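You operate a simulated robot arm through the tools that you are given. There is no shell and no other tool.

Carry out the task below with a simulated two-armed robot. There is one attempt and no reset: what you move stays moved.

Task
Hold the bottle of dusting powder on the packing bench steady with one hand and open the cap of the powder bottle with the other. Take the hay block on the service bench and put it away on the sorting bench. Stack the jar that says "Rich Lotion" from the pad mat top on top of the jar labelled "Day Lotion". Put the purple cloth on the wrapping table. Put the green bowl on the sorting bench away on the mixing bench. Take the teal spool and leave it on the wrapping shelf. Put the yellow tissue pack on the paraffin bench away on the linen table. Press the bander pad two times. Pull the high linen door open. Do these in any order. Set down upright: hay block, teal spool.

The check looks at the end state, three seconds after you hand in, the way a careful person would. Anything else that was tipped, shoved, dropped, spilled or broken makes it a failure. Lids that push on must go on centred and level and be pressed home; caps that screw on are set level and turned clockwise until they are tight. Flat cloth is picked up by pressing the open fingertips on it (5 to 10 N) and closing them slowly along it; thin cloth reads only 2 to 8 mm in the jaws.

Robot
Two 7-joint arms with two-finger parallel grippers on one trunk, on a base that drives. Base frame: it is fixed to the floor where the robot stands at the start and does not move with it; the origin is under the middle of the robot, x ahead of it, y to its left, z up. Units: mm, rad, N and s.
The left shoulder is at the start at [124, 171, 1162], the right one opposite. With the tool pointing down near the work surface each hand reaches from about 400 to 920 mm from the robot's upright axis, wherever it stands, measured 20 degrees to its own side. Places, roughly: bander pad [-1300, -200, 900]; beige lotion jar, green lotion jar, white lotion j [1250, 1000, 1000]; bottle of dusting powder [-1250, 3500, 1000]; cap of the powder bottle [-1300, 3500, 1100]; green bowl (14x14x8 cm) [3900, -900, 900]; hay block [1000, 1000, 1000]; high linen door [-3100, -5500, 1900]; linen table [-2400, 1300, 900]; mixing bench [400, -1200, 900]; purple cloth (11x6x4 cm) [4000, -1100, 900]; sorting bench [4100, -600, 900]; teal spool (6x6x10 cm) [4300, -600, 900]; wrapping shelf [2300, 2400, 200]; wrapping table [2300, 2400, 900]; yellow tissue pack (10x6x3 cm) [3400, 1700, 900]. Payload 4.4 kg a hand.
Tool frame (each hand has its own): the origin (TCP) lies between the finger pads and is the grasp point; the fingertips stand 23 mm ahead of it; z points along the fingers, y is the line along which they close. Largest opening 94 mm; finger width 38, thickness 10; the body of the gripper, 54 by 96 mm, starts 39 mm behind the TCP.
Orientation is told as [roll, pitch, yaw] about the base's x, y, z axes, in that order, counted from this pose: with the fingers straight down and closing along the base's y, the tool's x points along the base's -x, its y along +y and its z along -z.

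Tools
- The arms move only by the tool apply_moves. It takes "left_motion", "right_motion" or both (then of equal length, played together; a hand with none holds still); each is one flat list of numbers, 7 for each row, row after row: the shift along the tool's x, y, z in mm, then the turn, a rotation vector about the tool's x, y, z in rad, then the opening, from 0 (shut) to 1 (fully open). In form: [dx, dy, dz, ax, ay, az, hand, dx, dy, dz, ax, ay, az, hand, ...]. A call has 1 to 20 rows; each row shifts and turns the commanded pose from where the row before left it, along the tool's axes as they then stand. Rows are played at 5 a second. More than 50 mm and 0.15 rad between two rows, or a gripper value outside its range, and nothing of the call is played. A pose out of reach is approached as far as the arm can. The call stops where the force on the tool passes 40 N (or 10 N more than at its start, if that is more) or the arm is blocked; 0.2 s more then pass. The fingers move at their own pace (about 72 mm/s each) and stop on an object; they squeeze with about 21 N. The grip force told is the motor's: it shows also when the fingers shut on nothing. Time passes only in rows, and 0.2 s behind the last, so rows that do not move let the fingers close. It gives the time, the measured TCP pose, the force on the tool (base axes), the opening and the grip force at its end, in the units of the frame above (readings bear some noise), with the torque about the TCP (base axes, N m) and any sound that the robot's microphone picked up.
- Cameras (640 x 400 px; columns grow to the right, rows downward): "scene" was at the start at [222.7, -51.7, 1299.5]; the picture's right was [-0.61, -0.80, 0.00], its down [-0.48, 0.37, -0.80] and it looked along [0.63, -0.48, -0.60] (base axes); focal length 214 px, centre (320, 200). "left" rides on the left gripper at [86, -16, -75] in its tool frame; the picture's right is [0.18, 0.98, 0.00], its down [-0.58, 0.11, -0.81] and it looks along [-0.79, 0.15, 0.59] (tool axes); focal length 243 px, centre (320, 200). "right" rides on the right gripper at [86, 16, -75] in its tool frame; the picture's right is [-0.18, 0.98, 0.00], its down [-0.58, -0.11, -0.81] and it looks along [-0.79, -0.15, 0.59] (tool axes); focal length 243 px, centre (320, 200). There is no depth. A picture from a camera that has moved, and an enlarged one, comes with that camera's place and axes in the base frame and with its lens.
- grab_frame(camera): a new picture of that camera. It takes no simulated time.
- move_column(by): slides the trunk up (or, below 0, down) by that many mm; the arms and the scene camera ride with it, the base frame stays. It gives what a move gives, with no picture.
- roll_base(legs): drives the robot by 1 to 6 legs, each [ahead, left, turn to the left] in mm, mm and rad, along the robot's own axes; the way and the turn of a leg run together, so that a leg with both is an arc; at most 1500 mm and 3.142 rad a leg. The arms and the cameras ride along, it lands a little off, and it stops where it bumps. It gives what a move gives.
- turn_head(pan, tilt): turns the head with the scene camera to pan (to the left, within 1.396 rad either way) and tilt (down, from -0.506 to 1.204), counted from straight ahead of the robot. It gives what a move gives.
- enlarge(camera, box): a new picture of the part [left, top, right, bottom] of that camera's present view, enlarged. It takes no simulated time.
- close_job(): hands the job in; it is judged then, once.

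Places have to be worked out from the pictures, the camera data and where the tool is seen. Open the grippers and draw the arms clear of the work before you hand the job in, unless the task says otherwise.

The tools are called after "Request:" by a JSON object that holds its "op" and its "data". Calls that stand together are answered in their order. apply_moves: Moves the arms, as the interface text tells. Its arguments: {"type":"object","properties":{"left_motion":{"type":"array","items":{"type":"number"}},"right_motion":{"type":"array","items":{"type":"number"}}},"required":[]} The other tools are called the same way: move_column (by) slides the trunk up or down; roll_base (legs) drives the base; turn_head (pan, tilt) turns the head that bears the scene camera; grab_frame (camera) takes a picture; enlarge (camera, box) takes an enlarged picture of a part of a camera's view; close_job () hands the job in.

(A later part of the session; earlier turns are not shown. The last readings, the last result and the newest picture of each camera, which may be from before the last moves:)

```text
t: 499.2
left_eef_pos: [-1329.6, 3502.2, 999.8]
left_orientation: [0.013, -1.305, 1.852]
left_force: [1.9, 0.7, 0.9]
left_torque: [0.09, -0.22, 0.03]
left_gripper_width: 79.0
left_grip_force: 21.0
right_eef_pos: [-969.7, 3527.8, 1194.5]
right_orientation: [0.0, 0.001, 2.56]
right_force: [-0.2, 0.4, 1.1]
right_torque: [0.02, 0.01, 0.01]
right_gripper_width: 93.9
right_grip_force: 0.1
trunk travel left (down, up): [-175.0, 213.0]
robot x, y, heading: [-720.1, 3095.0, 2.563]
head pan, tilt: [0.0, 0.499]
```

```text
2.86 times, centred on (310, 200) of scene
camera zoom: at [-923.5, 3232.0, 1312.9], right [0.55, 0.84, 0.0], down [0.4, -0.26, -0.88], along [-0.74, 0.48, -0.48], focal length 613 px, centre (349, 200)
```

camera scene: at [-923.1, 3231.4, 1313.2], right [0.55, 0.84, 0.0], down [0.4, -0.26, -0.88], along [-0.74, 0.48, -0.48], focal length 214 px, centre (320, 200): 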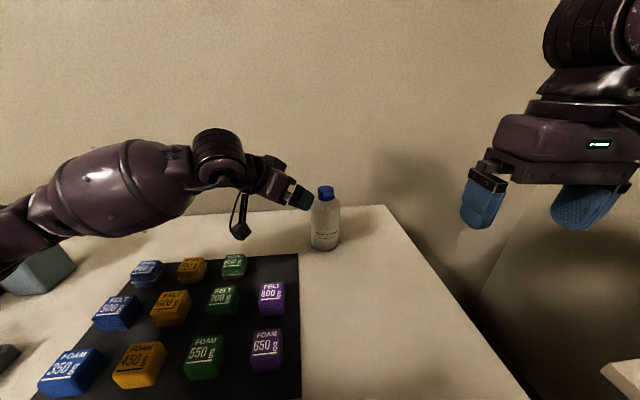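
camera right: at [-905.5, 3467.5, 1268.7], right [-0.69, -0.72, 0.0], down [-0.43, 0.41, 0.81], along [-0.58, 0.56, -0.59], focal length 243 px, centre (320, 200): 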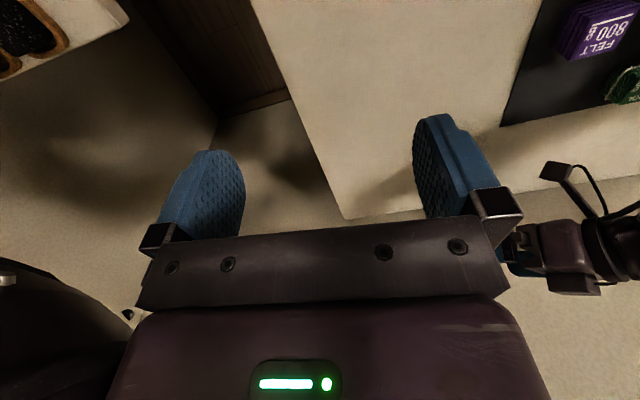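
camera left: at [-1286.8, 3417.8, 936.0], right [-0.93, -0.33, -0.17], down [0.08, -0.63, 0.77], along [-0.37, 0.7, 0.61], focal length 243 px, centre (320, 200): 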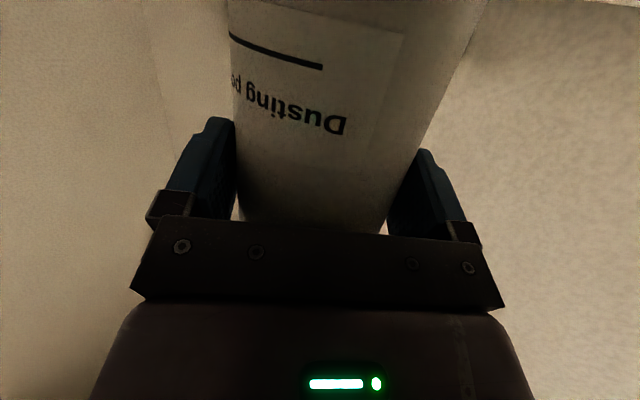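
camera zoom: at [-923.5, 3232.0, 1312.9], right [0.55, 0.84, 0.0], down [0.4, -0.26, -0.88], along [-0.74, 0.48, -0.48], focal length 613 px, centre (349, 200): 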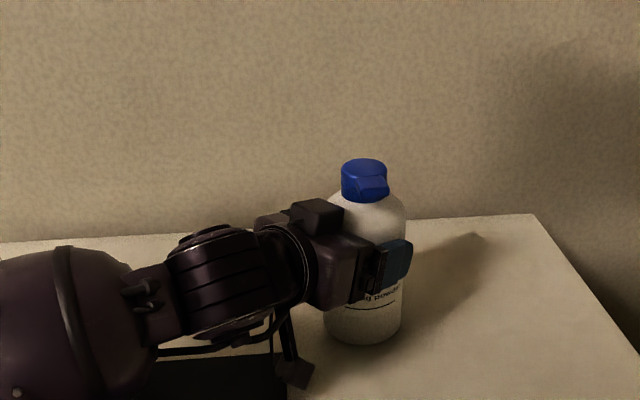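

Bottle is firmly held (79 mm). Now the right hand: I bring it in front of the bottle, high, and look at the cap with its camera.

Request:
{"op": "apply_moves", "data": {"right_motion": [-9, 41, 0, 0, 0, 0, 1, -9, 41, 0, 0, 0, 0, 1, -9, 41, 0, 0, 0, 0, 1, -9, 41, 0, 0, 0, 0, 0.6, 0, 0, 0, 0, 0, 0, 0.6]}}

Request:
{"op": "grab_frame", "data": {"camera": "right"}}

Request:
{"op": "grab_frame", "data": {"camera": "scene"}}

```text
t: 500.4
left_eef_pos: [-1330.2, 3502.9, 998.7]
left_orientation: [0.014, -1.307, 1.852]
left_force: [0.7, 1.5, 2.0]
left_torque: [0.23, -0.17, 0.05]
left_gripper_width: 78.9
left_grip_force: 21.0
right_eef_pos: [-1089.6, 3411.3, 1194.6]
right_orientation: [0.0, 0.001, 2.558]
right_force: [-0.4, -0.1, 0.7]
right_torque: [0.02, -0.01, 0.01]
right_gripper_width: 56.5
right_grip_force: 0.0
trunk travel left (down, up): [-175.0, 213.0]
robot x, y, heading: [-718.5, 3098.1, 2.562]
head pan, tilt: [0.0, 0.499]
```

```text
taken
camera right: at [-1025.1, 3352.0, 1269.2], right [-0.7, -0.72, 0.0], down [-0.42, 0.41, 0.81], along [-0.58, 0.56, -0.59], focal length 243 px, centre (320, 200)
```

right: 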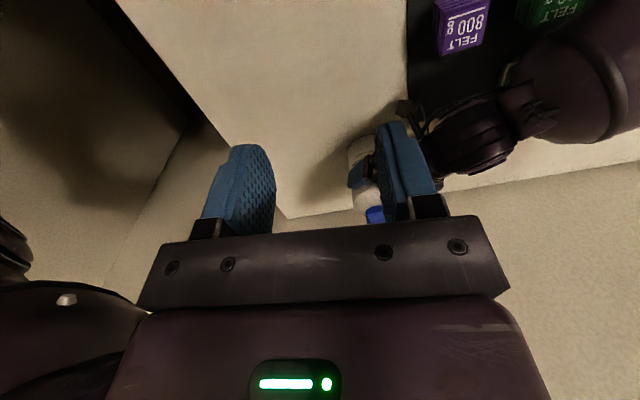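

```text
taken
camera scene: at [-923.3, 3232.0, 1312.9], right [0.55, 0.84, 0.0], down [0.4, -0.26, -0.88], along [-0.74, 0.48, -0.48], focal length 214 px, centre (320, 200)
```

scene: 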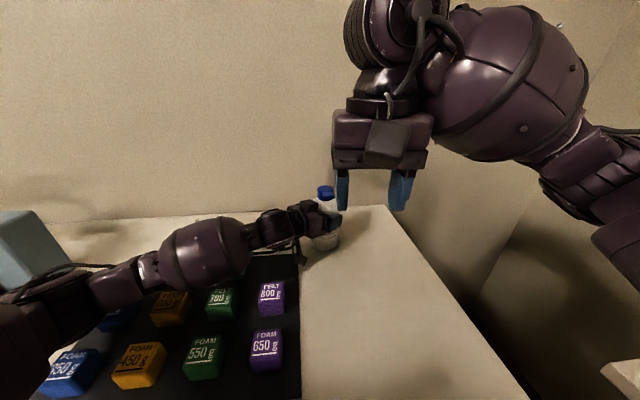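

Request:
{"op": "apply_moves", "data": {"right_motion": [-10, 25, 0, 0, 0, 0, 0.8, -10, 22, 0, 0, 0, 0, 0.8, 0, 0, 0, 0, 0, 0, 0.8]}}

Request:
{"op": "grab_frame", "data": {"camera": "right"}}

Request:
{"op": "enlarge", "data": {"camera": "right", "box": [270, 130, 410, 250]}}

Request:
{"op": "enlarge", "data": {"camera": "scene", "box": [290, 160, 370, 230]}}

```text
t: 501.2
left_eef_pos: [-1330.5, 3503.9, 1000.7]
left_orientation: [0.011, -1.304, 1.852]
left_force: [0.7, 0.4, 2.1]
left_torque: [0.12, -0.24, -0.01]
left_gripper_width: 78.9
left_grip_force: 21.3
right_eef_pos: [-1130.1, 3385.2, 1194.4]
right_orientation: [0.001, 0.0, 2.56]
right_force: [0.5, 0.7, -0.3]
right_torque: [-0.01, 0.02, 0.01]
right_gripper_width: 75.1
right_grip_force: 0.1
trunk travel left (down, up): [-175.0, 213.0]
robot x, y, heading: [-720.6, 3094.9, 2.562]
head pan, tilt: [0.0, 0.499]
```

```text
taken
camera right: at [-1066.7, 3324.5, 1268.8], right [-0.7, -0.72, 0.0], down [-0.43, 0.41, 0.81], along [-0.58, 0.56, -0.59], focal length 243 px, centre (320, 200)
```

right: 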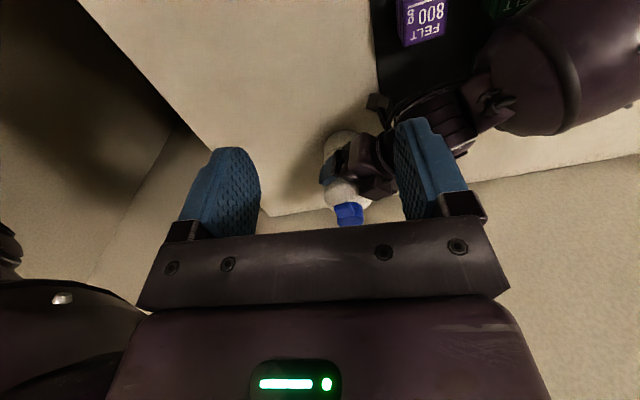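

```text
3.33 times, centred on (340, 190) of right
camera zoom: at [-1066.7, 3324.5, 1268.8], right [-0.7, -0.72, 0.0], down [-0.43, 0.41, 0.81], along [-0.58, 0.56, -0.59], focal length 809 px, centre (253, 233)
```

zoom: 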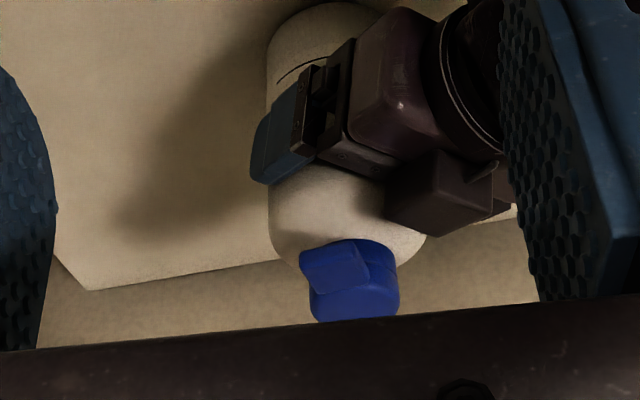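

```text
5.71 times, centred on (330, 195) of scene
camera zoom: at [-923.4, 3231.8, 1312.9], right [0.55, 0.84, 0.0], down [0.4, -0.26, -0.88], along [-0.74, 0.48, -0.48], focal length 1226 px, centre (263, 229)
```

zoom: 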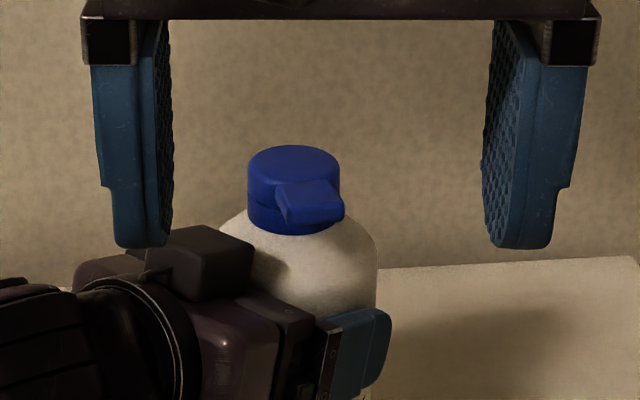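

The tab points about -20° (base), 27 mm wide. Pinching it from above would crowd the left gripper, so I'll push it up from beneath with the closed right fingertips coming in tilted from the right. I move right, rotate and tilt the hand.

Request:
{"op": "apply_moves", "data": {"right_motion": [-25, -32.5, 0, 0, 0, 0, 0.3, -25, -32.5, 0, 0, 0, 0, 0, -25, -32.5, 0, 0, 0, 0, 0, -25, -32.5, 0, 0, 0, 0, 0, 0, 0, 0, 0, 0, -0.1165, 0, 0, 0, 0, 0, 0, -0.1165, 0, 0, 0, 0, -0.14, 0, 0, 0, 0, 0, 0, -0.14, 0, 0, 0, 0, 0, 0, -0.14, 0, 0, 0, 0, 0, 0, -0.14, 0, 0, 0, 0, 0, 0, -0.14, 0, 0, 0, 0, 0, 0, 0, 0, 0, 0]}}

Request:
{"op": "grab_frame", "data": {"camera": "right"}}

Request:
{"op": "grab_frame", "data": {"camera": "scene"}}

```text
t: 503.9
left_eef_pos: [-1328.7, 3504.1, 999.7]
left_orientation: [0.016, -1.305, 1.851]
left_force: [-2.0, -0.2, 2.3]
left_torque: [0.11, -0.03, 0.07]
left_gripper_width: 79.0
left_grip_force: 21.4
right_eef_pos: [-1143.8, 3548.5, 1195.2]
right_orientation: [0.702, 0.0, 2.79]
right_force: [-0.6, -0.6, -0.4]
right_torque: [0.0, -0.01, 0.03]
right_gripper_width: 0.0
right_grip_force: 20.9
trunk travel left (down, up): [-175.0, 213.0]
robot x, y, heading: [-721.9, 3100.0, 2.564]
head pan, tilt: [0.0, 0.499]
```

```text
taken
camera right: at [-1049.5, 3554.2, 1262.3], right [-0.43, -0.64, 0.63], down [-0.34, 0.77, 0.55], along [-0.84, 0.02, -0.55], focal length 243 px, centre (320, 200)
```

right: 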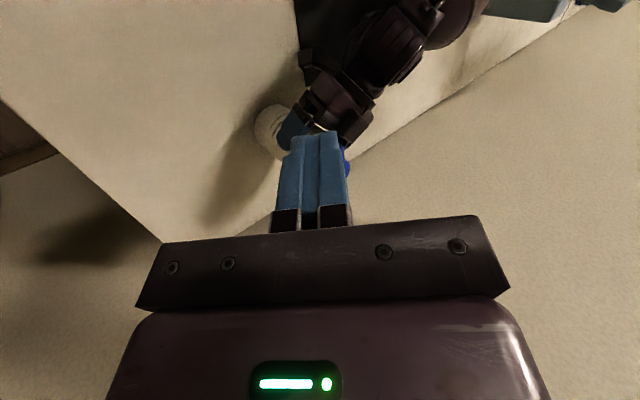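

```text
taken
camera scene: at [-923.6, 3232.0, 1312.9], right [0.55, 0.84, 0.0], down [0.4, -0.26, -0.88], along [-0.74, 0.48, -0.48], focal length 214 px, centre (320, 200)
```

scene: 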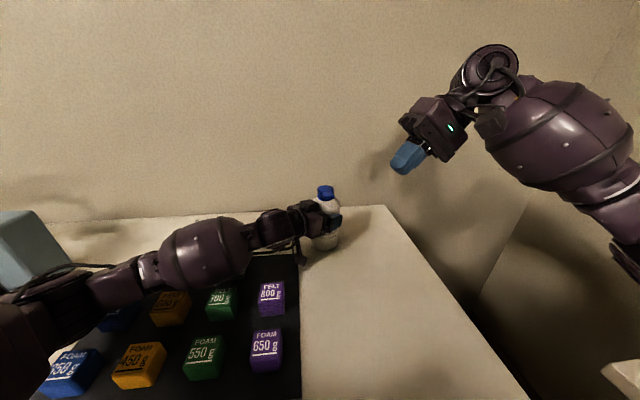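

Tilt achieved. I move to a pre-position to the right of the tab, slightly above, and check.

Request:
{"op": "apply_moves", "data": {"right_motion": [-30.7, -10.7, 18.9, 0, 0, 0, 0, -30.7, -10.7, 18.9, 0, 0, 0, 0, -30.7, -10.7, 18.9, 0, 0, 0, 0, -30.7, -10.7, 18.9, 0, 0, 0, 0, 0, 0, 0, 0, 0, 0, 0]}}

Request:
{"op": "enlarge", "data": {"camera": "scene", "box": [270, 130, 420, 250]}}

Request:
{"op": "grab_frame", "data": {"camera": "right"}}

```text
t: 505.1
left_eef_pos: [-1329.9, 3504.1, 1000.1]
left_orientation: [0.014, -1.305, 1.85]
left_force: [0.6, 0.6, 1.1]
left_torque: [0.17, -0.09, 0.04]
left_gripper_width: 79.1
left_grip_force: 21.1
right_eef_pos: [-1263.6, 3574.5, 1107.8]
right_orientation: [0.701, -0.002, 2.793]
right_force: [-0.2, 0.0, 0.1]
right_torque: [-0.01, 0.0, 0.02]
right_gripper_width: 0.0
right_grip_force: 21.7
trunk travel left (down, up): [-175.0, 213.0]
robot x, y, heading: [-720.6, 3098.7, 2.56]
head pan, tilt: [0.0, 0.499]
```

```text
3.33 times, centred on (345, 190) of scene
camera zoom: at [-923.5, 3232.0, 1312.9], right [0.55, 0.84, 0.0], down [0.4, -0.26, -0.88], along [-0.74, 0.48, -0.48], focal length 715 px, centre (237, 233)
```

zoom: 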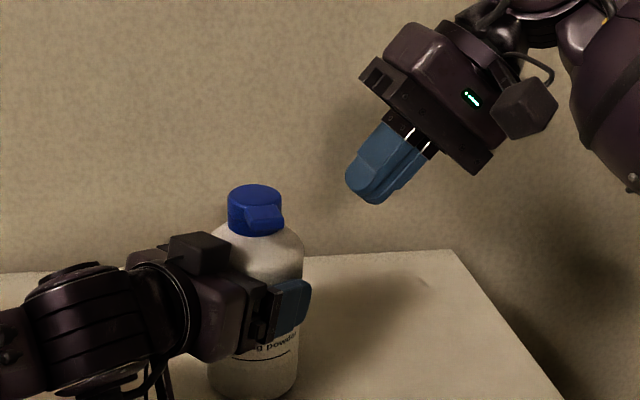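

```text
taken
camera right: at [-1169.7, 3578.7, 1174.9], right [-0.43, -0.64, 0.63], down [-0.34, 0.77, 0.55], along [-0.84, 0.02, -0.55], focal length 243 px, centre (320, 200)
```

right: 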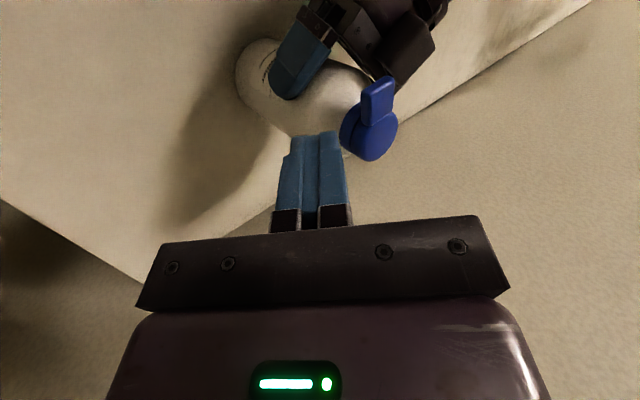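

The right camera now sees the lid and tab clearly from above. I zoom to localise the tab relative to the fingertips.

Request:
{"op": "enlarge", "data": {"camera": "right", "box": [260, 50, 440, 180]}}

```text
3.08 times, centred on (350, 115) of right
camera zoom: at [-1169.7, 3578.7, 1174.9], right [-0.43, -0.64, 0.63], down [-0.34, 0.77, 0.55], along [-0.84, 0.02, -0.55], focal length 746 px, centre (228, 462)
```

zoom: 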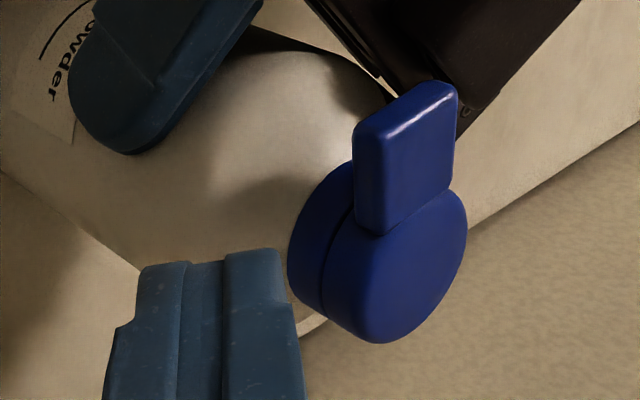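

Refined: lid top z≈1069, tab underside ≈1059, tab ≈21 mm wide pointing -25°, reaching 43 mm from the axis. I lower the tilted hand beside it, then move partly left and check.

Request:
{"op": "apply_moves", "data": {"right_motion": [0, -14, 16.7, 0, 0, 0, 0, 0, -14, 16.7, 0, 0, 0, 0, 0, 11.5, 9.7, 0, 0, 0, 0, 0, 11.5, 9.7, 0, 0, 0, 0, 0, 0, 0, 0, 0, 0, 0]}}

Request:
{"op": "enlarge", "data": {"camera": "right", "box": [260, 50, 440, 180]}}

Request:
{"op": "enlarge", "data": {"camera": "scene", "box": [290, 150, 390, 230]}}

```text
t: 506.2
left_eef_pos: [-1329.2, 3503.2, 1000.1]
left_orientation: [0.015, -1.306, 1.851]
left_force: [-0.3, 0.5, 0.8]
left_torque: [0.04, -0.06, -0.02]
left_gripper_width: 79.1
left_grip_force: 21.0
right_eef_pos: [-1273.1, 3546.0, 1066.1]
right_orientation: [0.699, 0.001, 2.79]
right_force: [-0.1, 0.1, 0.1]
right_torque: [-0.01, 0.01, 0.02]
right_gripper_width: 0.1
right_grip_force: 20.7
trunk travel left (down, up): [-175.0, 213.0]
robot x, y, heading: [-721.8, 3096.0, 2.564]
head pan, tilt: [0.0, 0.499]
```

```text
3.08 times, centred on (350, 115) of right
camera zoom: at [-1180.0, 3550.7, 1132.9], right [-0.43, -0.64, 0.63], down [-0.34, 0.77, 0.55], along [-0.84, 0.02, -0.55], focal length 746 px, centre (228, 462)
```

zoom: 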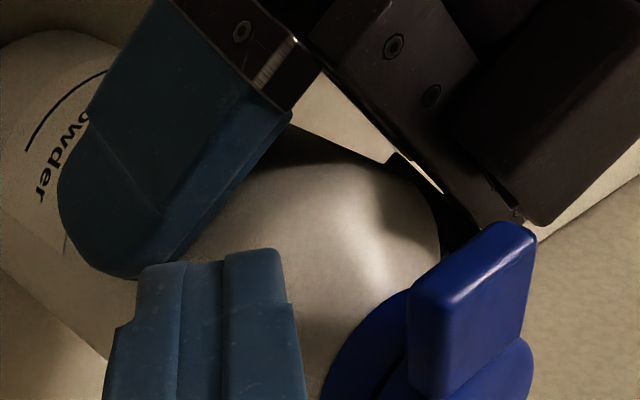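

```text
5.00 times, centred on (340, 190) of scene
camera zoom: at [-923.6, 3231.9, 1312.9], right [0.55, 0.84, 0.0], down [0.4, -0.26, -0.88], along [-0.74, 0.48, -0.48], focal length 1072 px, centre (220, 250)
```

zoom: 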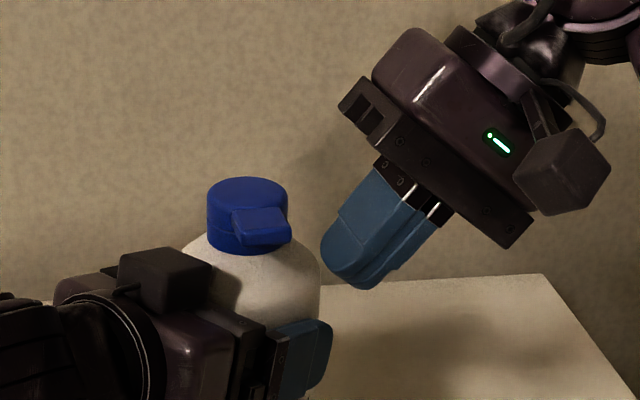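

Triangulating the tab edge in both cameras: tip edge at ≈[-1291,3501,1074], underside ≈1065, direction -24°. I slide the fingertips 22 mm left so their upper corner sits under the tab.

Request:
{"op": "apply_moves", "data": {"right_motion": [-0.7, 9.3, 5.9, 0, 0, 0, 0, -0.7, 9.3, 5.9, 0, 0, 0, 0, 0, 0, 0, 0, 0, 0, 0]}}

Request:
{"op": "enlarge", "data": {"camera": "right", "box": [260, 50, 480, 210]}}

Request:
{"op": "enlarge", "data": {"camera": "scene", "box": [290, 150, 390, 230]}}

```text
t: 507.1
left_eef_pos: [-1329.9, 3502.8, 999.1]
left_orientation: [0.015, -1.306, 1.852]
left_force: [0.7, 0.8, 0.4]
left_torque: [0.07, -0.16, -0.02]
left_gripper_width: 79.1
left_grip_force: 21.1
right_eef_pos: [-1282.7, 3526.4, 1067.8]
right_orientation: [0.699, 0.001, 2.79]
right_force: [0.5, 0.0, -0.6]
right_torque: [-0.03, 0.03, 0.0]
right_gripper_width: 0.0
right_grip_force: 21.1
trunk travel left (down, up): [-175.0, 213.0]
robot x, y, heading: [-721.9, 3095.0, 2.565]
head pan, tilt: [0.0, 0.499]
```

```text
2.50 times, centred on (370, 130) of right
camera zoom: at [-1189.0, 3531.4, 1135.7], right [-0.43, -0.64, 0.63], down [-0.34, 0.77, 0.55], along [-0.84, 0.02, -0.55], focal length 606 px, centre (195, 375)
```

zoom: 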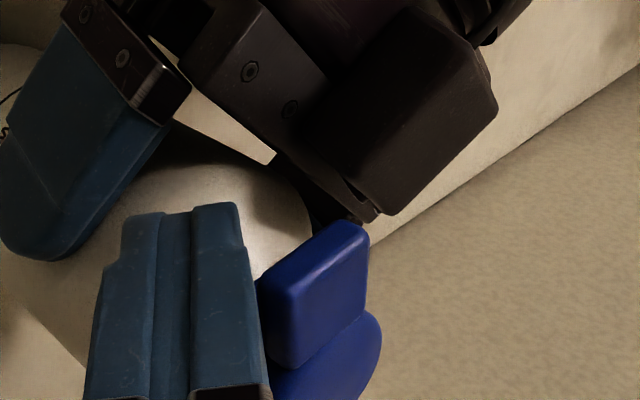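

```text
5.00 times, centred on (340, 190) of scene
camera zoom: at [-923.6, 3231.9, 1312.9], right [0.55, 0.84, 0.0], down [0.4, -0.26, -0.88], along [-0.74, 0.48, -0.48], focal length 1072 px, centre (220, 250)
```

zoom: 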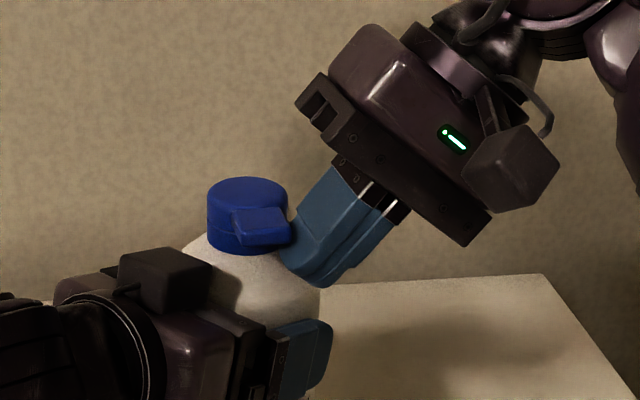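

The fingertip corner is now under the tab (≈7 mm inside its right edge, ~8 mm below it). I lift straight up in small steps, watching forces and sounds.

Request:
{"op": "apply_moves", "data": {"right_motion": [0, 3.9, -4.6, 0, 0, 0, 0, 0, 2.6, -3.1, 0, 0, 0, 0, 0, 2.6, -3.1, 0, 0, 0, 0, 0, 0, 0, 0, 0, 0, 0]}}

Request:
{"op": "enlarge", "data": {"camera": "scene", "box": [290, 150, 390, 230]}}

```text
t: 508.1
left_eef_pos: [-1330.4, 3503.0, 999.6]
left_orientation: [0.014, -1.307, 1.851]
left_force: [-0.5, -0.1, 0.3]
left_torque: [0.02, -0.07, 0.0]
left_gripper_width: 79.2
left_grip_force: 20.9
right_eef_pos: [-1284.1, 3526.9, 1082.6]
right_orientation: [0.699, 0.0, 2.79]
right_force: [0.3, -0.8, -0.6]
right_torque: [-0.01, -0.04, 0.04]
right_gripper_width: 0.1
right_grip_force: 21.4
trunk travel left (down, up): [-175.0, 213.0]
robot x, y, heading: [-722.1, 3097.6, 2.563]
head pan, tilt: [0.0, 0.499]
```

```text
5.00 times, centred on (340, 190) of scene
camera zoom: at [-923.6, 3231.9, 1312.9], right [0.55, 0.84, 0.0], down [0.4, -0.26, -0.88], along [-0.74, 0.48, -0.48], focal length 1072 px, centre (220, 250)
```

zoom: 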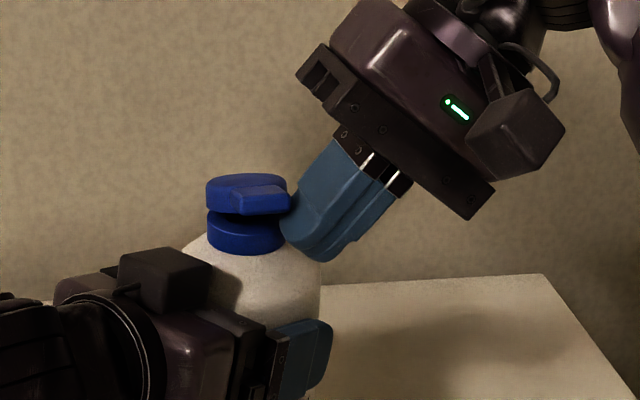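

The lid is lifting — a gap has opened. I continue up, then start following its arc backward.

Request:
{"op": "apply_moves", "data": {"right_motion": [0, 3.9, -4.6, 0, 0, 0, 0, 0, 3.9, -4.6, 0, 0, 0, 0, -1, 3.9, -4.6, 0, 0, 0, 0, -2, 3.2, -3.8, 0, 0, 0, 0, 0, 0, 0, 0, 0, 0, 0]}}

Request:
{"op": "enlarge", "data": {"camera": "scene", "box": [290, 150, 390, 230]}}

Request:
{"op": "grab_frame", "data": {"camera": "right"}}

```text
t: 509.2
left_eef_pos: [-1329.9, 3503.7, 999.9]
left_orientation: [0.013, -1.305, 1.85]
left_force: [0.9, -0.7, 0.1]
left_torque: [0.02, -0.17, -0.01]
left_gripper_width: 79.0
left_grip_force: 20.4
right_eef_pos: [-1284.9, 3528.3, 1106.8]
right_orientation: [0.7, -0.002, 2.791]
right_force: [-0.3, -0.3, 0.4]
right_torque: [0.0, 0.0, -0.06]
right_gripper_width: 0.0
right_grip_force: 21.1
trunk travel left (down, up): [-175.0, 213.0]
robot x, y, heading: [-721.0, 3098.3, 2.56]
head pan, tilt: [0.0, 0.499]
```

```text
5.00 times, centred on (340, 190) of scene
camera zoom: at [-923.6, 3231.9, 1312.9], right [0.55, 0.84, 0.0], down [0.4, -0.26, -0.88], along [-0.74, 0.48, -0.48], focal length 1072 px, centre (220, 250)
```

zoom: 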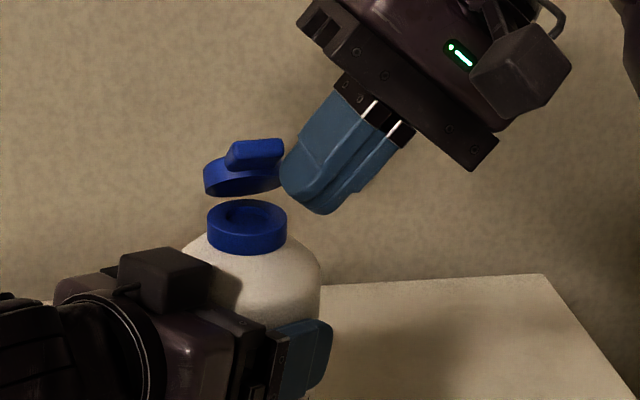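

```text
taken
camera right: at [-1192.2, 3533.1, 1173.6], right [-0.43, -0.64, 0.63], down [-0.34, 0.77, 0.55], along [-0.84, 0.02, -0.55], focal length 243 px, centre (320, 200)
```

right: 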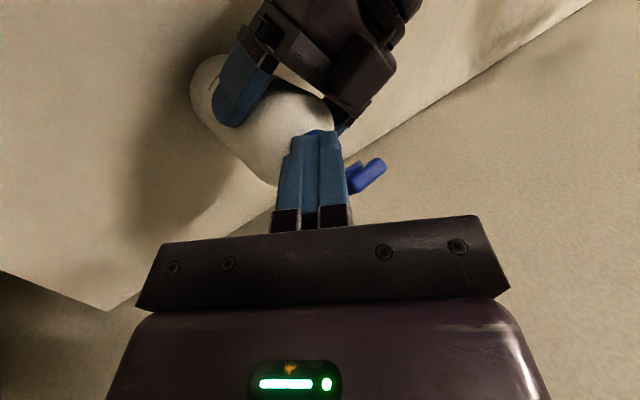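

The lid is hinged open ~45°. I push it back further by moving the fingertips backward (away from me) in steps.

Request:
{"op": "apply_moves", "data": {"right_motion": [-8, 0, 0, 0, 0, 0, 0, -8, 0, 0, 0, 0, 0, 0, -8, 0.6, -0.7, 0, 0, 0, 0, 0, 0, 0, 0, 0, 0, 0]}}

Request:
{"op": "enlarge", "data": {"camera": "scene", "box": [290, 150, 390, 230]}}

```text
t: 510.2
left_eef_pos: [-1329.1, 3502.6, 1000.1]
left_orientation: [0.014, -1.306, 1.852]
left_force: [-0.5, -0.8, 0.5]
left_torque: [0.06, -0.19, -0.01]
left_gripper_width: 79.0
left_grip_force: 21.0
right_eef_pos: [-1308.5, 3536.6, 1106.7]
right_orientation: [0.7, 0.0, 2.792]
right_force: [-0.1, -0.1, -1.0]
right_torque: [0.03, 0.02, 0.02]
right_gripper_width: 0.1
right_grip_force: 20.5
trunk travel left (down, up): [-175.0, 213.0]
robot x, y, heading: [-722.1, 3100.3, 2.564]
head pan, tilt: [0.0, 0.499]
```

```text
5.00 times, centred on (340, 190) of scene
camera zoom: at [-923.6, 3231.9, 1312.9], right [0.55, 0.84, 0.0], down [0.4, -0.26, -0.88], along [-0.74, 0.48, -0.48], focal length 1072 px, centre (220, 250)
```

zoom: 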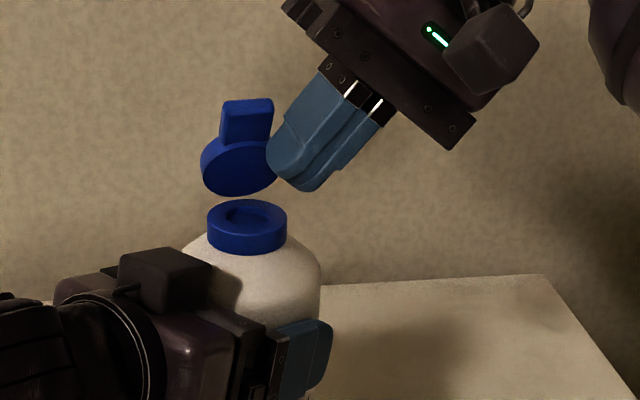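

Lid is nearly vertical. I push it a bit past vertical so that it stays open.

Request:
{"op": "apply_moves", "data": {"right_motion": [-8, 0, 0, 0, 0, 0, 0, -8, 0, 0, 0, 0, 0, 0, -8, 0, 0, 0, 0, 0, 0, 0, 0, 0, 0, 0, 0, 0]}}

Request:
{"op": "enlarge", "data": {"camera": "scene", "box": [290, 150, 390, 230]}}

Request:
{"op": "grab_frame", "data": {"camera": "right"}}

```text
t: 511.2
left_eef_pos: [-1330.4, 3503.4, 1000.6]
left_orientation: [0.014, -1.306, 1.851]
left_force: [0.6, 0.2, 0.9]
left_torque: [0.07, -0.15, 0.01]
left_gripper_width: 79.0
left_grip_force: 21.2
right_eef_pos: [-1331.0, 3543.3, 1106.1]
right_orientation: [0.7, -0.001, 2.793]
right_force: [0.1, 0.9, 0.0]
right_torque: [-0.01, 0.0, 0.01]
right_gripper_width: 0.0
right_grip_force: 20.7
trunk travel left (down, up): [-175.0, 213.0]
robot x, y, heading: [-721.9, 3098.5, 2.565]
head pan, tilt: [0.0, 0.499]
```

```text
5.00 times, centred on (340, 190) of scene
camera zoom: at [-923.6, 3231.9, 1312.9], right [0.55, 0.84, 0.0], down [0.4, -0.26, -0.88], along [-0.74, 0.48, -0.48], focal length 1072 px, centre (220, 250)
```

zoom: 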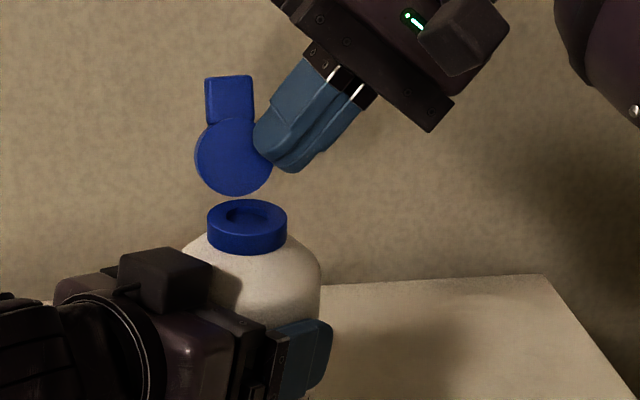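

```text
taken
camera right: at [-1237.6, 3548.8, 1173.9], right [-0.43, -0.64, 0.63], down [-0.34, 0.77, 0.55], along [-0.84, 0.02, -0.55], focal length 243 px, centre (320, 200)
```

right: 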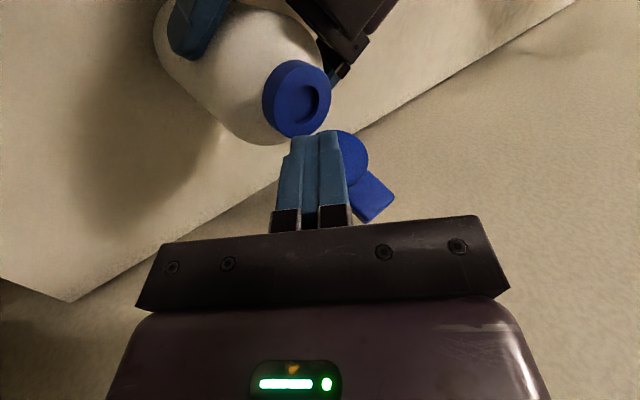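

The lid is fully open past vertical. I withdraw the right hand: slightly forward, then right and up, and check that the lid stays open.

Request:
{"op": "apply_moves", "data": {"right_motion": [8, 0, 0, 0, 0, 0, 0, 0, -12, -10, 0, 0, 0, 0, 0, -23, -19.3, 0, 0, 0, 0, 0, -23, -19.3, 0, 0, 0, 0, 0, -5, -35, 0, 0, 0, 0, 20, 0, -35, 0, 0, 0, 0, 0, 0, 0, 0, 0, 0, 0]}}

Request:
{"op": "enlarge", "data": {"camera": "scene", "box": [270, 130, 390, 250]}}

```text
t: 512.9
left_eef_pos: [-1330.7, 3502.8, 1000.3]
left_orientation: [0.015, -1.306, 1.85]
left_force: [0.0, -0.1, -0.2]
left_torque: [-0.02, -0.07, 0.0]
left_gripper_width: 79.0
left_grip_force: 20.9
right_eef_pos: [-1260.4, 3653.7, 1158.1]
right_orientation: [0.701, -0.001, 2.793]
right_force: [-0.7, 0.8, -0.3]
right_torque: [0.02, 0.07, -0.01]
right_gripper_width: 0.1
right_grip_force: 21.0
trunk travel left (down, up): [-175.0, 213.0]
robot x, y, heading: [-721.3, 3099.3, 2.564]
head pan, tilt: [0.0, 0.499]
```

```text
3.33 times, centred on (330, 190) of scene
camera zoom: at [-923.9, 3231.9, 1312.8], right [0.55, 0.84, 0.0], down [0.4, -0.26, -0.88], along [-0.74, 0.48, -0.48], focal length 715 px, centre (287, 233)
```

zoom: 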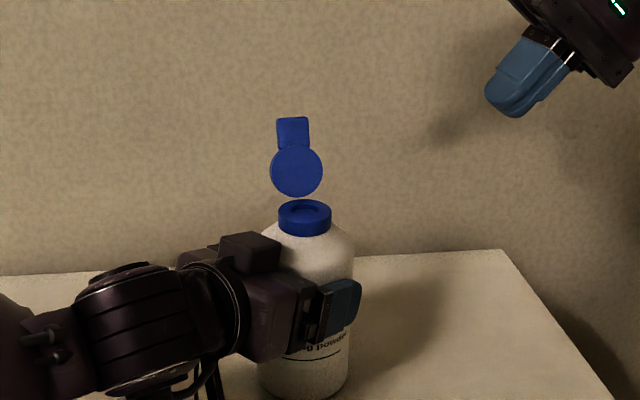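

Lid stays open. Now I release the bottle with the left hand slowly.

Request:
{"op": "apply_moves", "data": {"left_motion": [0, 0, 0, 0, 0, 0, 0.85, 0, 0, 0, 0, 0, 0, 0.88, 0, 0, 0, 0, 0, 0, 0.92, 0, 0, 0, 0, 0, 0, 1, 0, 0, 0, 0, 0, 0, 1]}}

Request:
{"op": "grab_frame", "data": {"camera": "left"}}

Request:
{"op": "enlarge", "data": {"camera": "scene", "box": [270, 130, 390, 250]}}

```text
t: 514.0
left_eef_pos: [-1329.8, 3502.2, 999.6]
left_orientation: [0.014, -1.305, 1.852]
left_force: [-0.4, 0.2, 0.3]
left_torque: [0.01, -0.02, 0.03]
left_gripper_width: 94.4
left_grip_force: 0.1
right_eef_pos: [-1262.1, 3652.3, 1157.8]
right_orientation: [0.699, -0.001, 2.792]
right_force: [0.1, -0.4, 0.6]
right_torque: [-0.02, -0.01, 0.0]
right_gripper_width: 0.2
right_grip_force: 21.1
trunk travel left (down, up): [-175.0, 213.0]
robot x, y, heading: [-715.5, 3095.0, 2.559]
head pan, tilt: [0.0, 0.499]
```

```text
taken
camera left: at [-1287.0, 3417.8, 935.8], right [-0.93, -0.33, -0.17], down [0.08, -0.63, 0.77], along [-0.37, 0.7, 0.61], focal length 243 px, centre (320, 200)
```

left: 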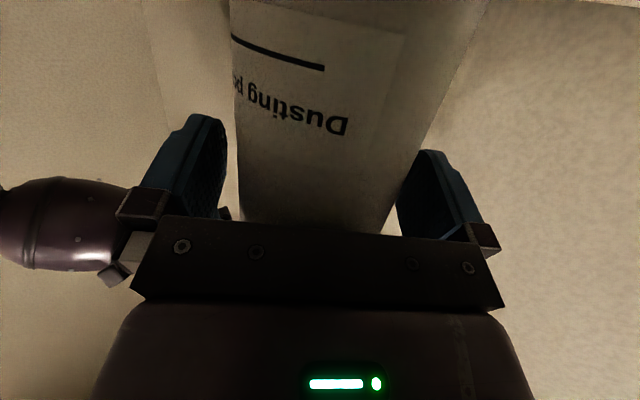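

```text
3.33 times, centred on (330, 190) of scene
camera zoom: at [-923.7, 3232.0, 1312.8], right [0.55, 0.84, 0.0], down [0.4, -0.26, -0.88], along [-0.74, 0.48, -0.48], focal length 715 px, centre (287, 233)
```

zoom: 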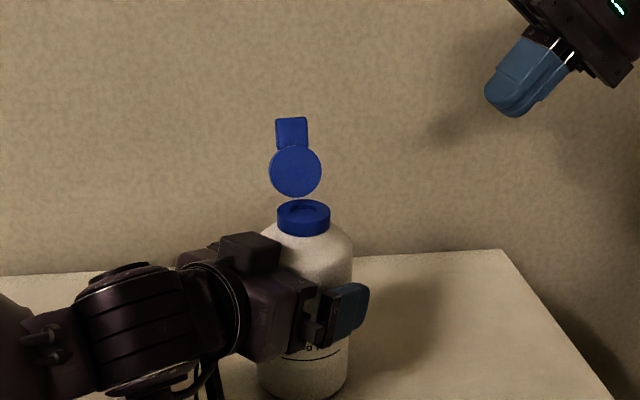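

Bottle stands free between the open fingers. I back off a few mm, then raise the left hand straight up and away.

Request:
{"op": "apply_moves", "data": {"left_motion": [1.5, 0, -5.8, 0, 0, 0, 1, -14.5, 0, -3.9, 0, 0, 0, 1, -14.5, 0, -3.9, 0, 0, 0, 1, -14.5, 0, -3.9, 0, 0, 0, 1, 0, 0, 0, 0, 0, 0, 1]}}

Request:
{"op": "grab_frame", "data": {"camera": "left"}}

Request:
{"op": "enlarge", "data": {"camera": "scene", "box": [250, 130, 390, 250]}}

```text
t: 515.2
left_eef_pos: [-1327.0, 3497.5, 1042.8]
left_orientation: [0.012, -1.305, 1.855]
left_force: [-0.4, 0.4, -0.8]
left_torque: [0.01, -0.03, -0.03]
left_gripper_width: 94.0
left_grip_force: 0.0
right_eef_pos: [-1261.4, 3652.0, 1158.3]
right_orientation: [0.7, 0.001, 2.792]
right_force: [-0.2, 0.7, -0.2]
right_torque: [-0.03, -0.03, 0.0]
right_gripper_width: 0.0
right_grip_force: 21.2
trunk travel left (down, up): [-175.0, 213.0]
robot x, y, heading: [-723.6, 3098.9, 2.562]
head pan, tilt: [0.0, 0.499]
```

```text
taken
camera left: at [-1285.1, 3411.9, 979.9], right [-0.93, -0.33, -0.17], down [0.08, -0.63, 0.77], along [-0.37, 0.7, 0.61], focal length 243 px, centre (320, 200)
```

left: 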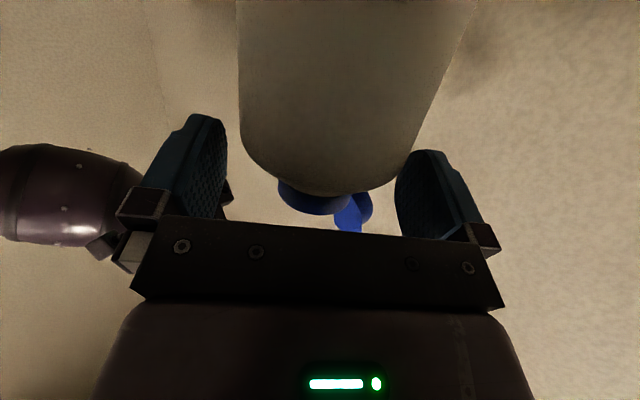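

```text
3.33 times, centred on (320, 190) of scene
camera zoom: at [-923.9, 3232.1, 1312.7], right [0.55, 0.84, 0.0], down [0.4, -0.26, -0.88], along [-0.74, 0.48, -0.48], focal length 715 px, centre (320, 233)
```

zoom: 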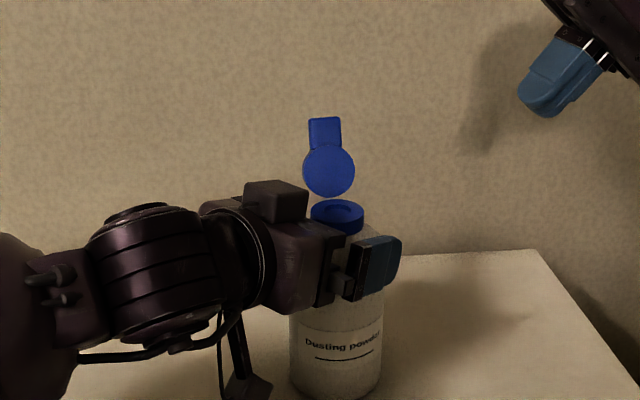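

Clear so far; now I back away along the approach and rise.

Request:
{"op": "apply_moves", "data": {"left_motion": [1.3, 0, -33.3, 0, 0, 0, 1, 1.3, 0, -33.3, 0, 0, 0, 1, 1.3, 0, -33.3, 0, 0, 0, 1, 1.3, 0, -33.3, 0, 0, 0, 1, -35, 0, -10, 0, 0, 0, 1, -35, 0, -10, 0, 0, 0, 1, -35, 0, -10, 0, 0, 0, 1, 0, 0, 0, 0, 0, 0, 1]}}

Request:
{"op": "grab_frame", "data": {"camera": "scene"}}

Request:
{"op": "enlarge", "data": {"camera": "scene", "box": [280, 140, 380, 260]}}

```text
t: 517.0
left_eef_pos: [-1288.8, 3369.9, 1182.6]
left_orientation: [0.012, -1.306, 1.852]
left_force: [-0.3, 0.4, 0.0]
left_torque: [0.0, -0.01, 0.02]
left_gripper_width: 94.1
left_grip_force: 0.1
right_eef_pos: [-1260.8, 3652.5, 1157.1]
right_orientation: [0.7, -0.001, 2.791]
right_force: [-0.3, -0.1, -0.4]
right_torque: [0.0, 0.0, -0.02]
right_gripper_width: 0.1
right_grip_force: 21.2
trunk travel left (down, up): [-175.0, 213.0]
robot x, y, heading: [-720.3, 3099.6, 2.565]
head pan, tilt: [0.0, 0.499]
```

```text
taken
camera scene: at [-924.1, 3232.0, 1312.6], right [0.55, 0.84, 0.0], down [0.4, -0.26, -0.88], along [-0.74, 0.48, -0.48], focal length 214 px, centre (320, 200)
```

scene: 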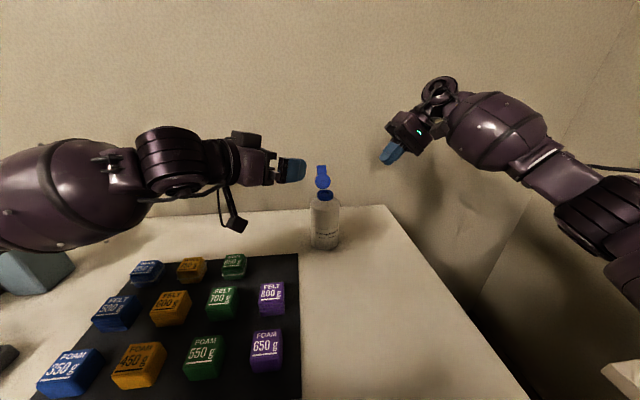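

```text
3.33 times, centred on (330, 200) of scene
camera zoom: at [-924.1, 3232.0, 1312.6], right [0.55, 0.84, 0.0], down [0.4, -0.26, -0.88], along [-0.74, 0.48, -0.48], focal length 715 px, centre (287, 200)
```

zoom: 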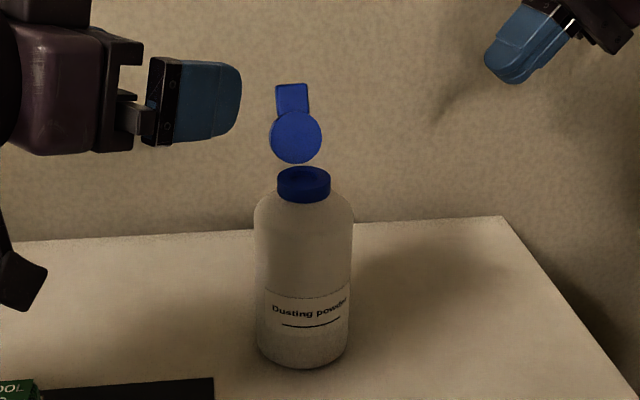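

Bottle upright, cap open. I return both arms to neutral carry poses before driving on.

Request:
{"op": "apply_moves", "data": {"left_motion": [0, 0, 0, 0, 0.145, 0, 1, 0, 0, 0, 0, 0.145, 0, 1, 0, 0, 0, 0, 0.145, 0, 1, 0, 0, 0, 0, 0.145, 0, 1, 0, 0, 0, 0, 0.145, 0, 1, 0, 0, 0, 0, 0.145, 0, 1, 0, 0, 0, 0, 0.145, 0, 1, 0, 0, 0, 0, 0.145, 0, 1, 0, 0, 0, 0, 0.146, 0, 1, 0, 0, 0, 0, 0, -0.14, 1, 0, 0, 0, 0, 0, -0.14, 1, 0, 0, 0, 0, 0, -0.14, 1, 0, 0, 0, 0, 0, -0.14, 1, 0, 0, 0, 0, 0, -0.14, 1, 40, 22, 10, 0, 0, 0, 1, 40, 22, 10, 0, 0, 0, 1, 40, 22, 10, 0, 0, 0, 1, 40, 22, 10, 0, 0, 0, 1, 0, 0, 0, 0, 0, 0, 1]}}

Request:
{"op": "apply_moves", "data": {"right_motion": [0, 0, 0, 0.14, 0, 0, 0, 0, 0, 0, 0.14, 0, 0, 0, 0, 0, 0, 0.14, 0, 0, 0, 0, 0, 0, 0.14, 0, 0, 0, 0, 0, 0, 0.14, 0, 0, 0, 0, 0, 0, 0, 0, 0.1165, 0.5, 0, 0, 0, 0, 0, 0.1165, 1, 45, -5, 0, 0, 0, 0, 1, 45, -5, 0, 0, 0, 0, 1, 45, -5, 0, 0, 0, 0, 1, 45, -5, 0, 0, 0, 0, 1, 0, 0, 0, 0, 0, 0, 1]}}

Request:
{"op": "grab_frame", "data": {"camera": "scene"}}

```text
t: 521.0
left_eef_pos: [-1202.8, 3213.7, 1143.4]
left_orientation: [0.004, -0.002, 2.566]
left_force: [0.0, 0.3, -0.1]
left_torque: [-0.01, 0.02, 0.01]
left_gripper_width: 93.8
left_grip_force: 0.1
right_eef_pos: [-1260.1, 3653.9, 1157.9]
right_orientation: [0.699, 0.0, 2.79]
right_force: [0.0, -0.1, -0.6]
right_torque: [0.0, 0.02, 0.02]
right_gripper_width: 0.0
right_grip_force: 20.7
trunk travel left (down, up): [-175.0, 213.0]
robot x, y, heading: [-722.3, 3100.7, 2.57]
head pan, tilt: [0.0, 0.499]
```

```text
t: 523.6
left_eef_pos: [-1203.9, 3214.1, 1142.9]
left_orientation: [0.004, 0.0, 2.566]
left_force: [0.0, -0.4, -0.5]
left_torque: [-0.04, -0.01, -0.01]
left_gripper_width: 94.0
left_grip_force: 0.0
right_eef_pos: [-1101.3, 3569.4, 1156.5]
right_orientation: [-0.001, 0.002, 2.558]
right_force: [-0.1, 0.4, -0.8]
right_torque: [0.02, -0.01, -0.01]
right_gripper_width: 93.8
right_grip_force: 0.0
trunk travel left (down, up): [-175.0, 213.0]
robot x, y, heading: [-723.6, 3095.8, 2.56]
head pan, tilt: [0.0, 0.499]
```

```text
taken
camera scene: at [-924.3, 3232.1, 1312.6], right [0.55, 0.84, 0.0], down [0.4, -0.26, -0.88], along [-0.74, 0.48, -0.48], focal length 214 px, centre (320, 200)
```

scene: 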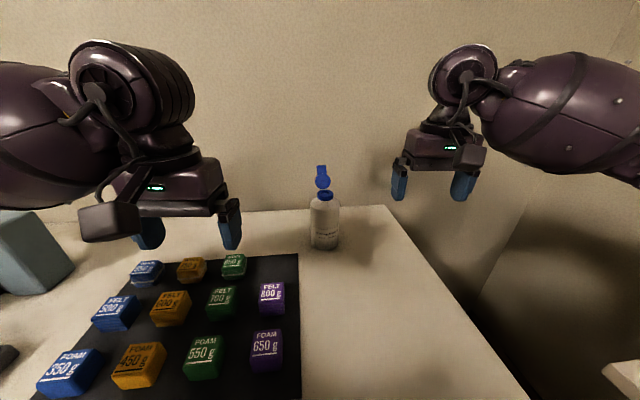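

Everything is in order here. I retract the right hand fully, back away, turn left to face east and head for the doorway to the other room.

Request:
{"op": "apply_moves", "data": {"right_motion": [40, 10, 0, 0, 0, 0, 1, 40, 10, 0, 0, 0, 0, 1, 40, 10, 0, 0, 0, 0, 1, 0, 0, 0, 0, 0, 0, 1]}}

Request:
{"op": "roll_base", "data": {"legs": [[-420, 0, 0], [0, 0, 1.63], [0, 0, 1.63], [0, -330, 0]]}}

Request:
{"op": "turn_head", "data": {"pan": 0.0, "tilt": 0.35}}

Request:
{"op": "grab_frame", "data": {"camera": "scene"}}

```text
t: 524.6
left_eef_pos: [-1204.2, 3213.5, 1144.6]
left_orientation: [0.003, -0.002, 2.566]
left_force: [1.0, 0.2, 0.5]
left_torque: [0.02, -0.04, -0.01]
left_gripper_width: 93.9
left_grip_force: 0.1
right_eef_pos: [-1016.8, 3478.7, 1156.9]
right_orientation: [-0.002, 0.001, 2.558]
right_force: [-1.2, -0.1, 0.2]
right_torque: [-0.01, 0.0, -0.02]
right_gripper_width: 94.2
right_grip_force: 0.1
trunk travel left (down, up): [-175.0, 213.0]
robot x, y, heading: [-723.8, 3099.8, 2.566]
head pan, tilt: [0.0, 0.499]
```

```text
t: 538.3
left_eef_pos: [-1.3, 2530.5, 1144.8]
left_orientation: [0.003, -0.002, -0.414]
left_force: [-0.4, 0.0, -0.2]
left_torque: [-0.01, 0.0, -0.01]
left_gripper_width: 93.9
left_grip_force: 0.0
right_eef_pos: [-141.7, 2240.3, 1156.8]
right_orientation: [-0.001, 0.0, -0.42]
right_force: [-0.3, 1.4, 0.5]
right_torque: [0.04, -0.02, -0.02]
right_gripper_width: 94.2
right_grip_force: 0.0
trunk travel left (down, up): [-175.0, 213.0]
robot x, y, heading: [-500.1, 2567.2, -0.418]
head pan, tilt: [0.0, 0.499]
```

```text
t: 539.0
left_eef_pos: [-1.3, 2530.0, 1144.5]
left_orientation: [0.003, -0.002, -0.413]
left_force: [-0.9, 0.1, 0.8]
left_torque: [0.01, -0.03, 0.02]
left_gripper_width: 94.0
left_grip_force: 0.1
right_eef_pos: [-142.8, 2241.0, 1156.9]
right_orientation: [-0.001, -0.001, -0.42]
right_force: [0.1, -0.3, -0.8]
right_torque: [-0.01, 0.01, 0.03]
right_gripper_width: 94.0
right_grip_force: 0.1
trunk travel left (down, up): [-175.0, 213.0]
robot x, y, heading: [-492.5, 2567.7, -0.415]
head pan, tilt: [0.0, 0.351]
```

```text
taken
camera scene: at [-270.6, 2468.1, 1326.5], right [-0.4, -0.91, 0.0], down [-0.31, 0.14, -0.94], along [0.86, -0.38, -0.34], focal length 214 px, centre (320, 200)
```

scene: 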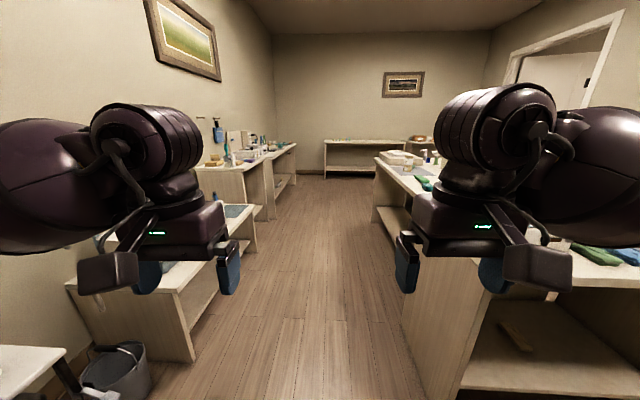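

Clear corridor ahead. I drive east along it, then turn south toward the doorway.

Request:
{"op": "roll_base", "data": {"legs": [[0, 0, -0.041], [1350, 0, 0], [1350, 0, 0], [1320, 0, 0], [0, 0, -1.571]]}}

Request:
{"op": "turn_head", "data": {"pan": 0.0, "tilt": 0.3}}

Request:
{"op": "grab_frame", "data": {"camera": "scene"}}

```text
t: 562.4
left_eef_pos: [3026.0, 308.5, 1145.4]
left_orientation: [0.004, -0.002, -2.031]
left_force: [0.4, 0.4, -0.1]
left_torque: [0.02, 0.02, 0.0]
left_gripper_width: 94.0
left_grip_force: 0.0
right_eef_pos: [2741.6, 463.5, 1157.7]
right_orientation: [0.0, -0.001, -2.037]
right_force: [-0.9, -0.1, -0.1]
right_torque: [0.01, -0.04, 0.03]
right_gripper_width: 94.2
right_grip_force: 0.0
trunk travel left (down, up): [-175.0, 213.0]
robot x, y, heading: [3086.1, 806.9, -2.03]
head pan, tilt: [0.0, 0.351]
```

```text
t: 563.0
left_eef_pos: [3025.2, 310.0, 1144.6]
left_orientation: [0.004, -0.002, -2.031]
left_force: [-0.2, 0.0, 0.2]
left_torque: [0.02, -0.02, 0.02]
left_gripper_width: 94.0
left_grip_force: 0.1
right_eef_pos: [2742.6, 462.3, 1157.0]
right_orientation: [-0.001, 0.0, -2.037]
right_force: [-0.6, 0.5, 0.0]
right_torque: [0.0, -0.02, 0.01]
right_gripper_width: 94.1
right_grip_force: 0.0
trunk travel left (down, up): [-175.0, 213.0]
robot x, y, heading: [3084.1, 801.4, -2.029]
head pan, tilt: [0.0, 0.3]
```

```text
taken
camera scene: at [2975.5, 582.9, 1331.2], right [-0.9, 0.44, 0.0], down [0.13, 0.27, -0.96], along [-0.42, -0.86, -0.3], focal length 214 px, centre (320, 200)
```

scene: 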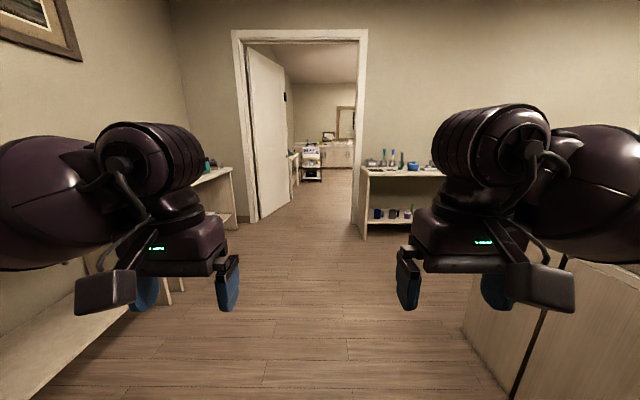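

The doorway is straight ahead and wide. I drive through it into the other room.

Request:
{"op": "roll_base", "data": {"legs": [[1450, 0, 0], [1450, 0, 0]]}}

Request:
{"op": "grab_frame", "data": {"camera": "scene"}}

```text
t: 576.2
left_eef_pos: [1764.9, -2216.2, 1146.9]
left_orientation: [0.0, -0.008, -2.029]
left_force: [0.8, 0.0, -0.1]
left_torque: [0.0, -0.01, -0.01]
left_gripper_width: 94.3
left_grip_force: 0.0
right_eef_pos: [1480.3, -2064.5, 1155.9]
right_orientation: [-0.007, 0.006, -2.04]
right_force: [0.0, -0.3, -0.1]
right_torque: [0.0, 0.02, 0.01]
right_gripper_width: 94.2
right_grip_force: 0.1
trunk travel left (down, up): [-175.0, 213.0]
robot x, y, heading: [1814.3, -1723.0, -2.034]
head pan, tilt: [0.0, 0.3]
stopped in leg 2: the robot was blocked; the commanded pose is now the measured one
```

```text
taken
camera scene: at [1715.2, -1942.8, 1332.7], right [-0.9, 0.44, 0.0], down [0.13, 0.26, -0.96], along [-0.42, -0.86, -0.29], focal length 214 px, centre (320, 200)
```

scene: 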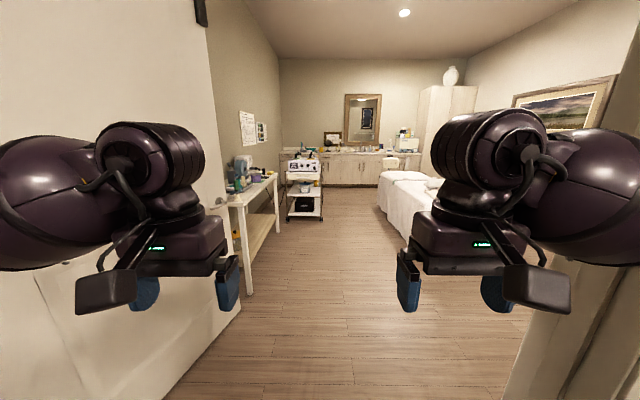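

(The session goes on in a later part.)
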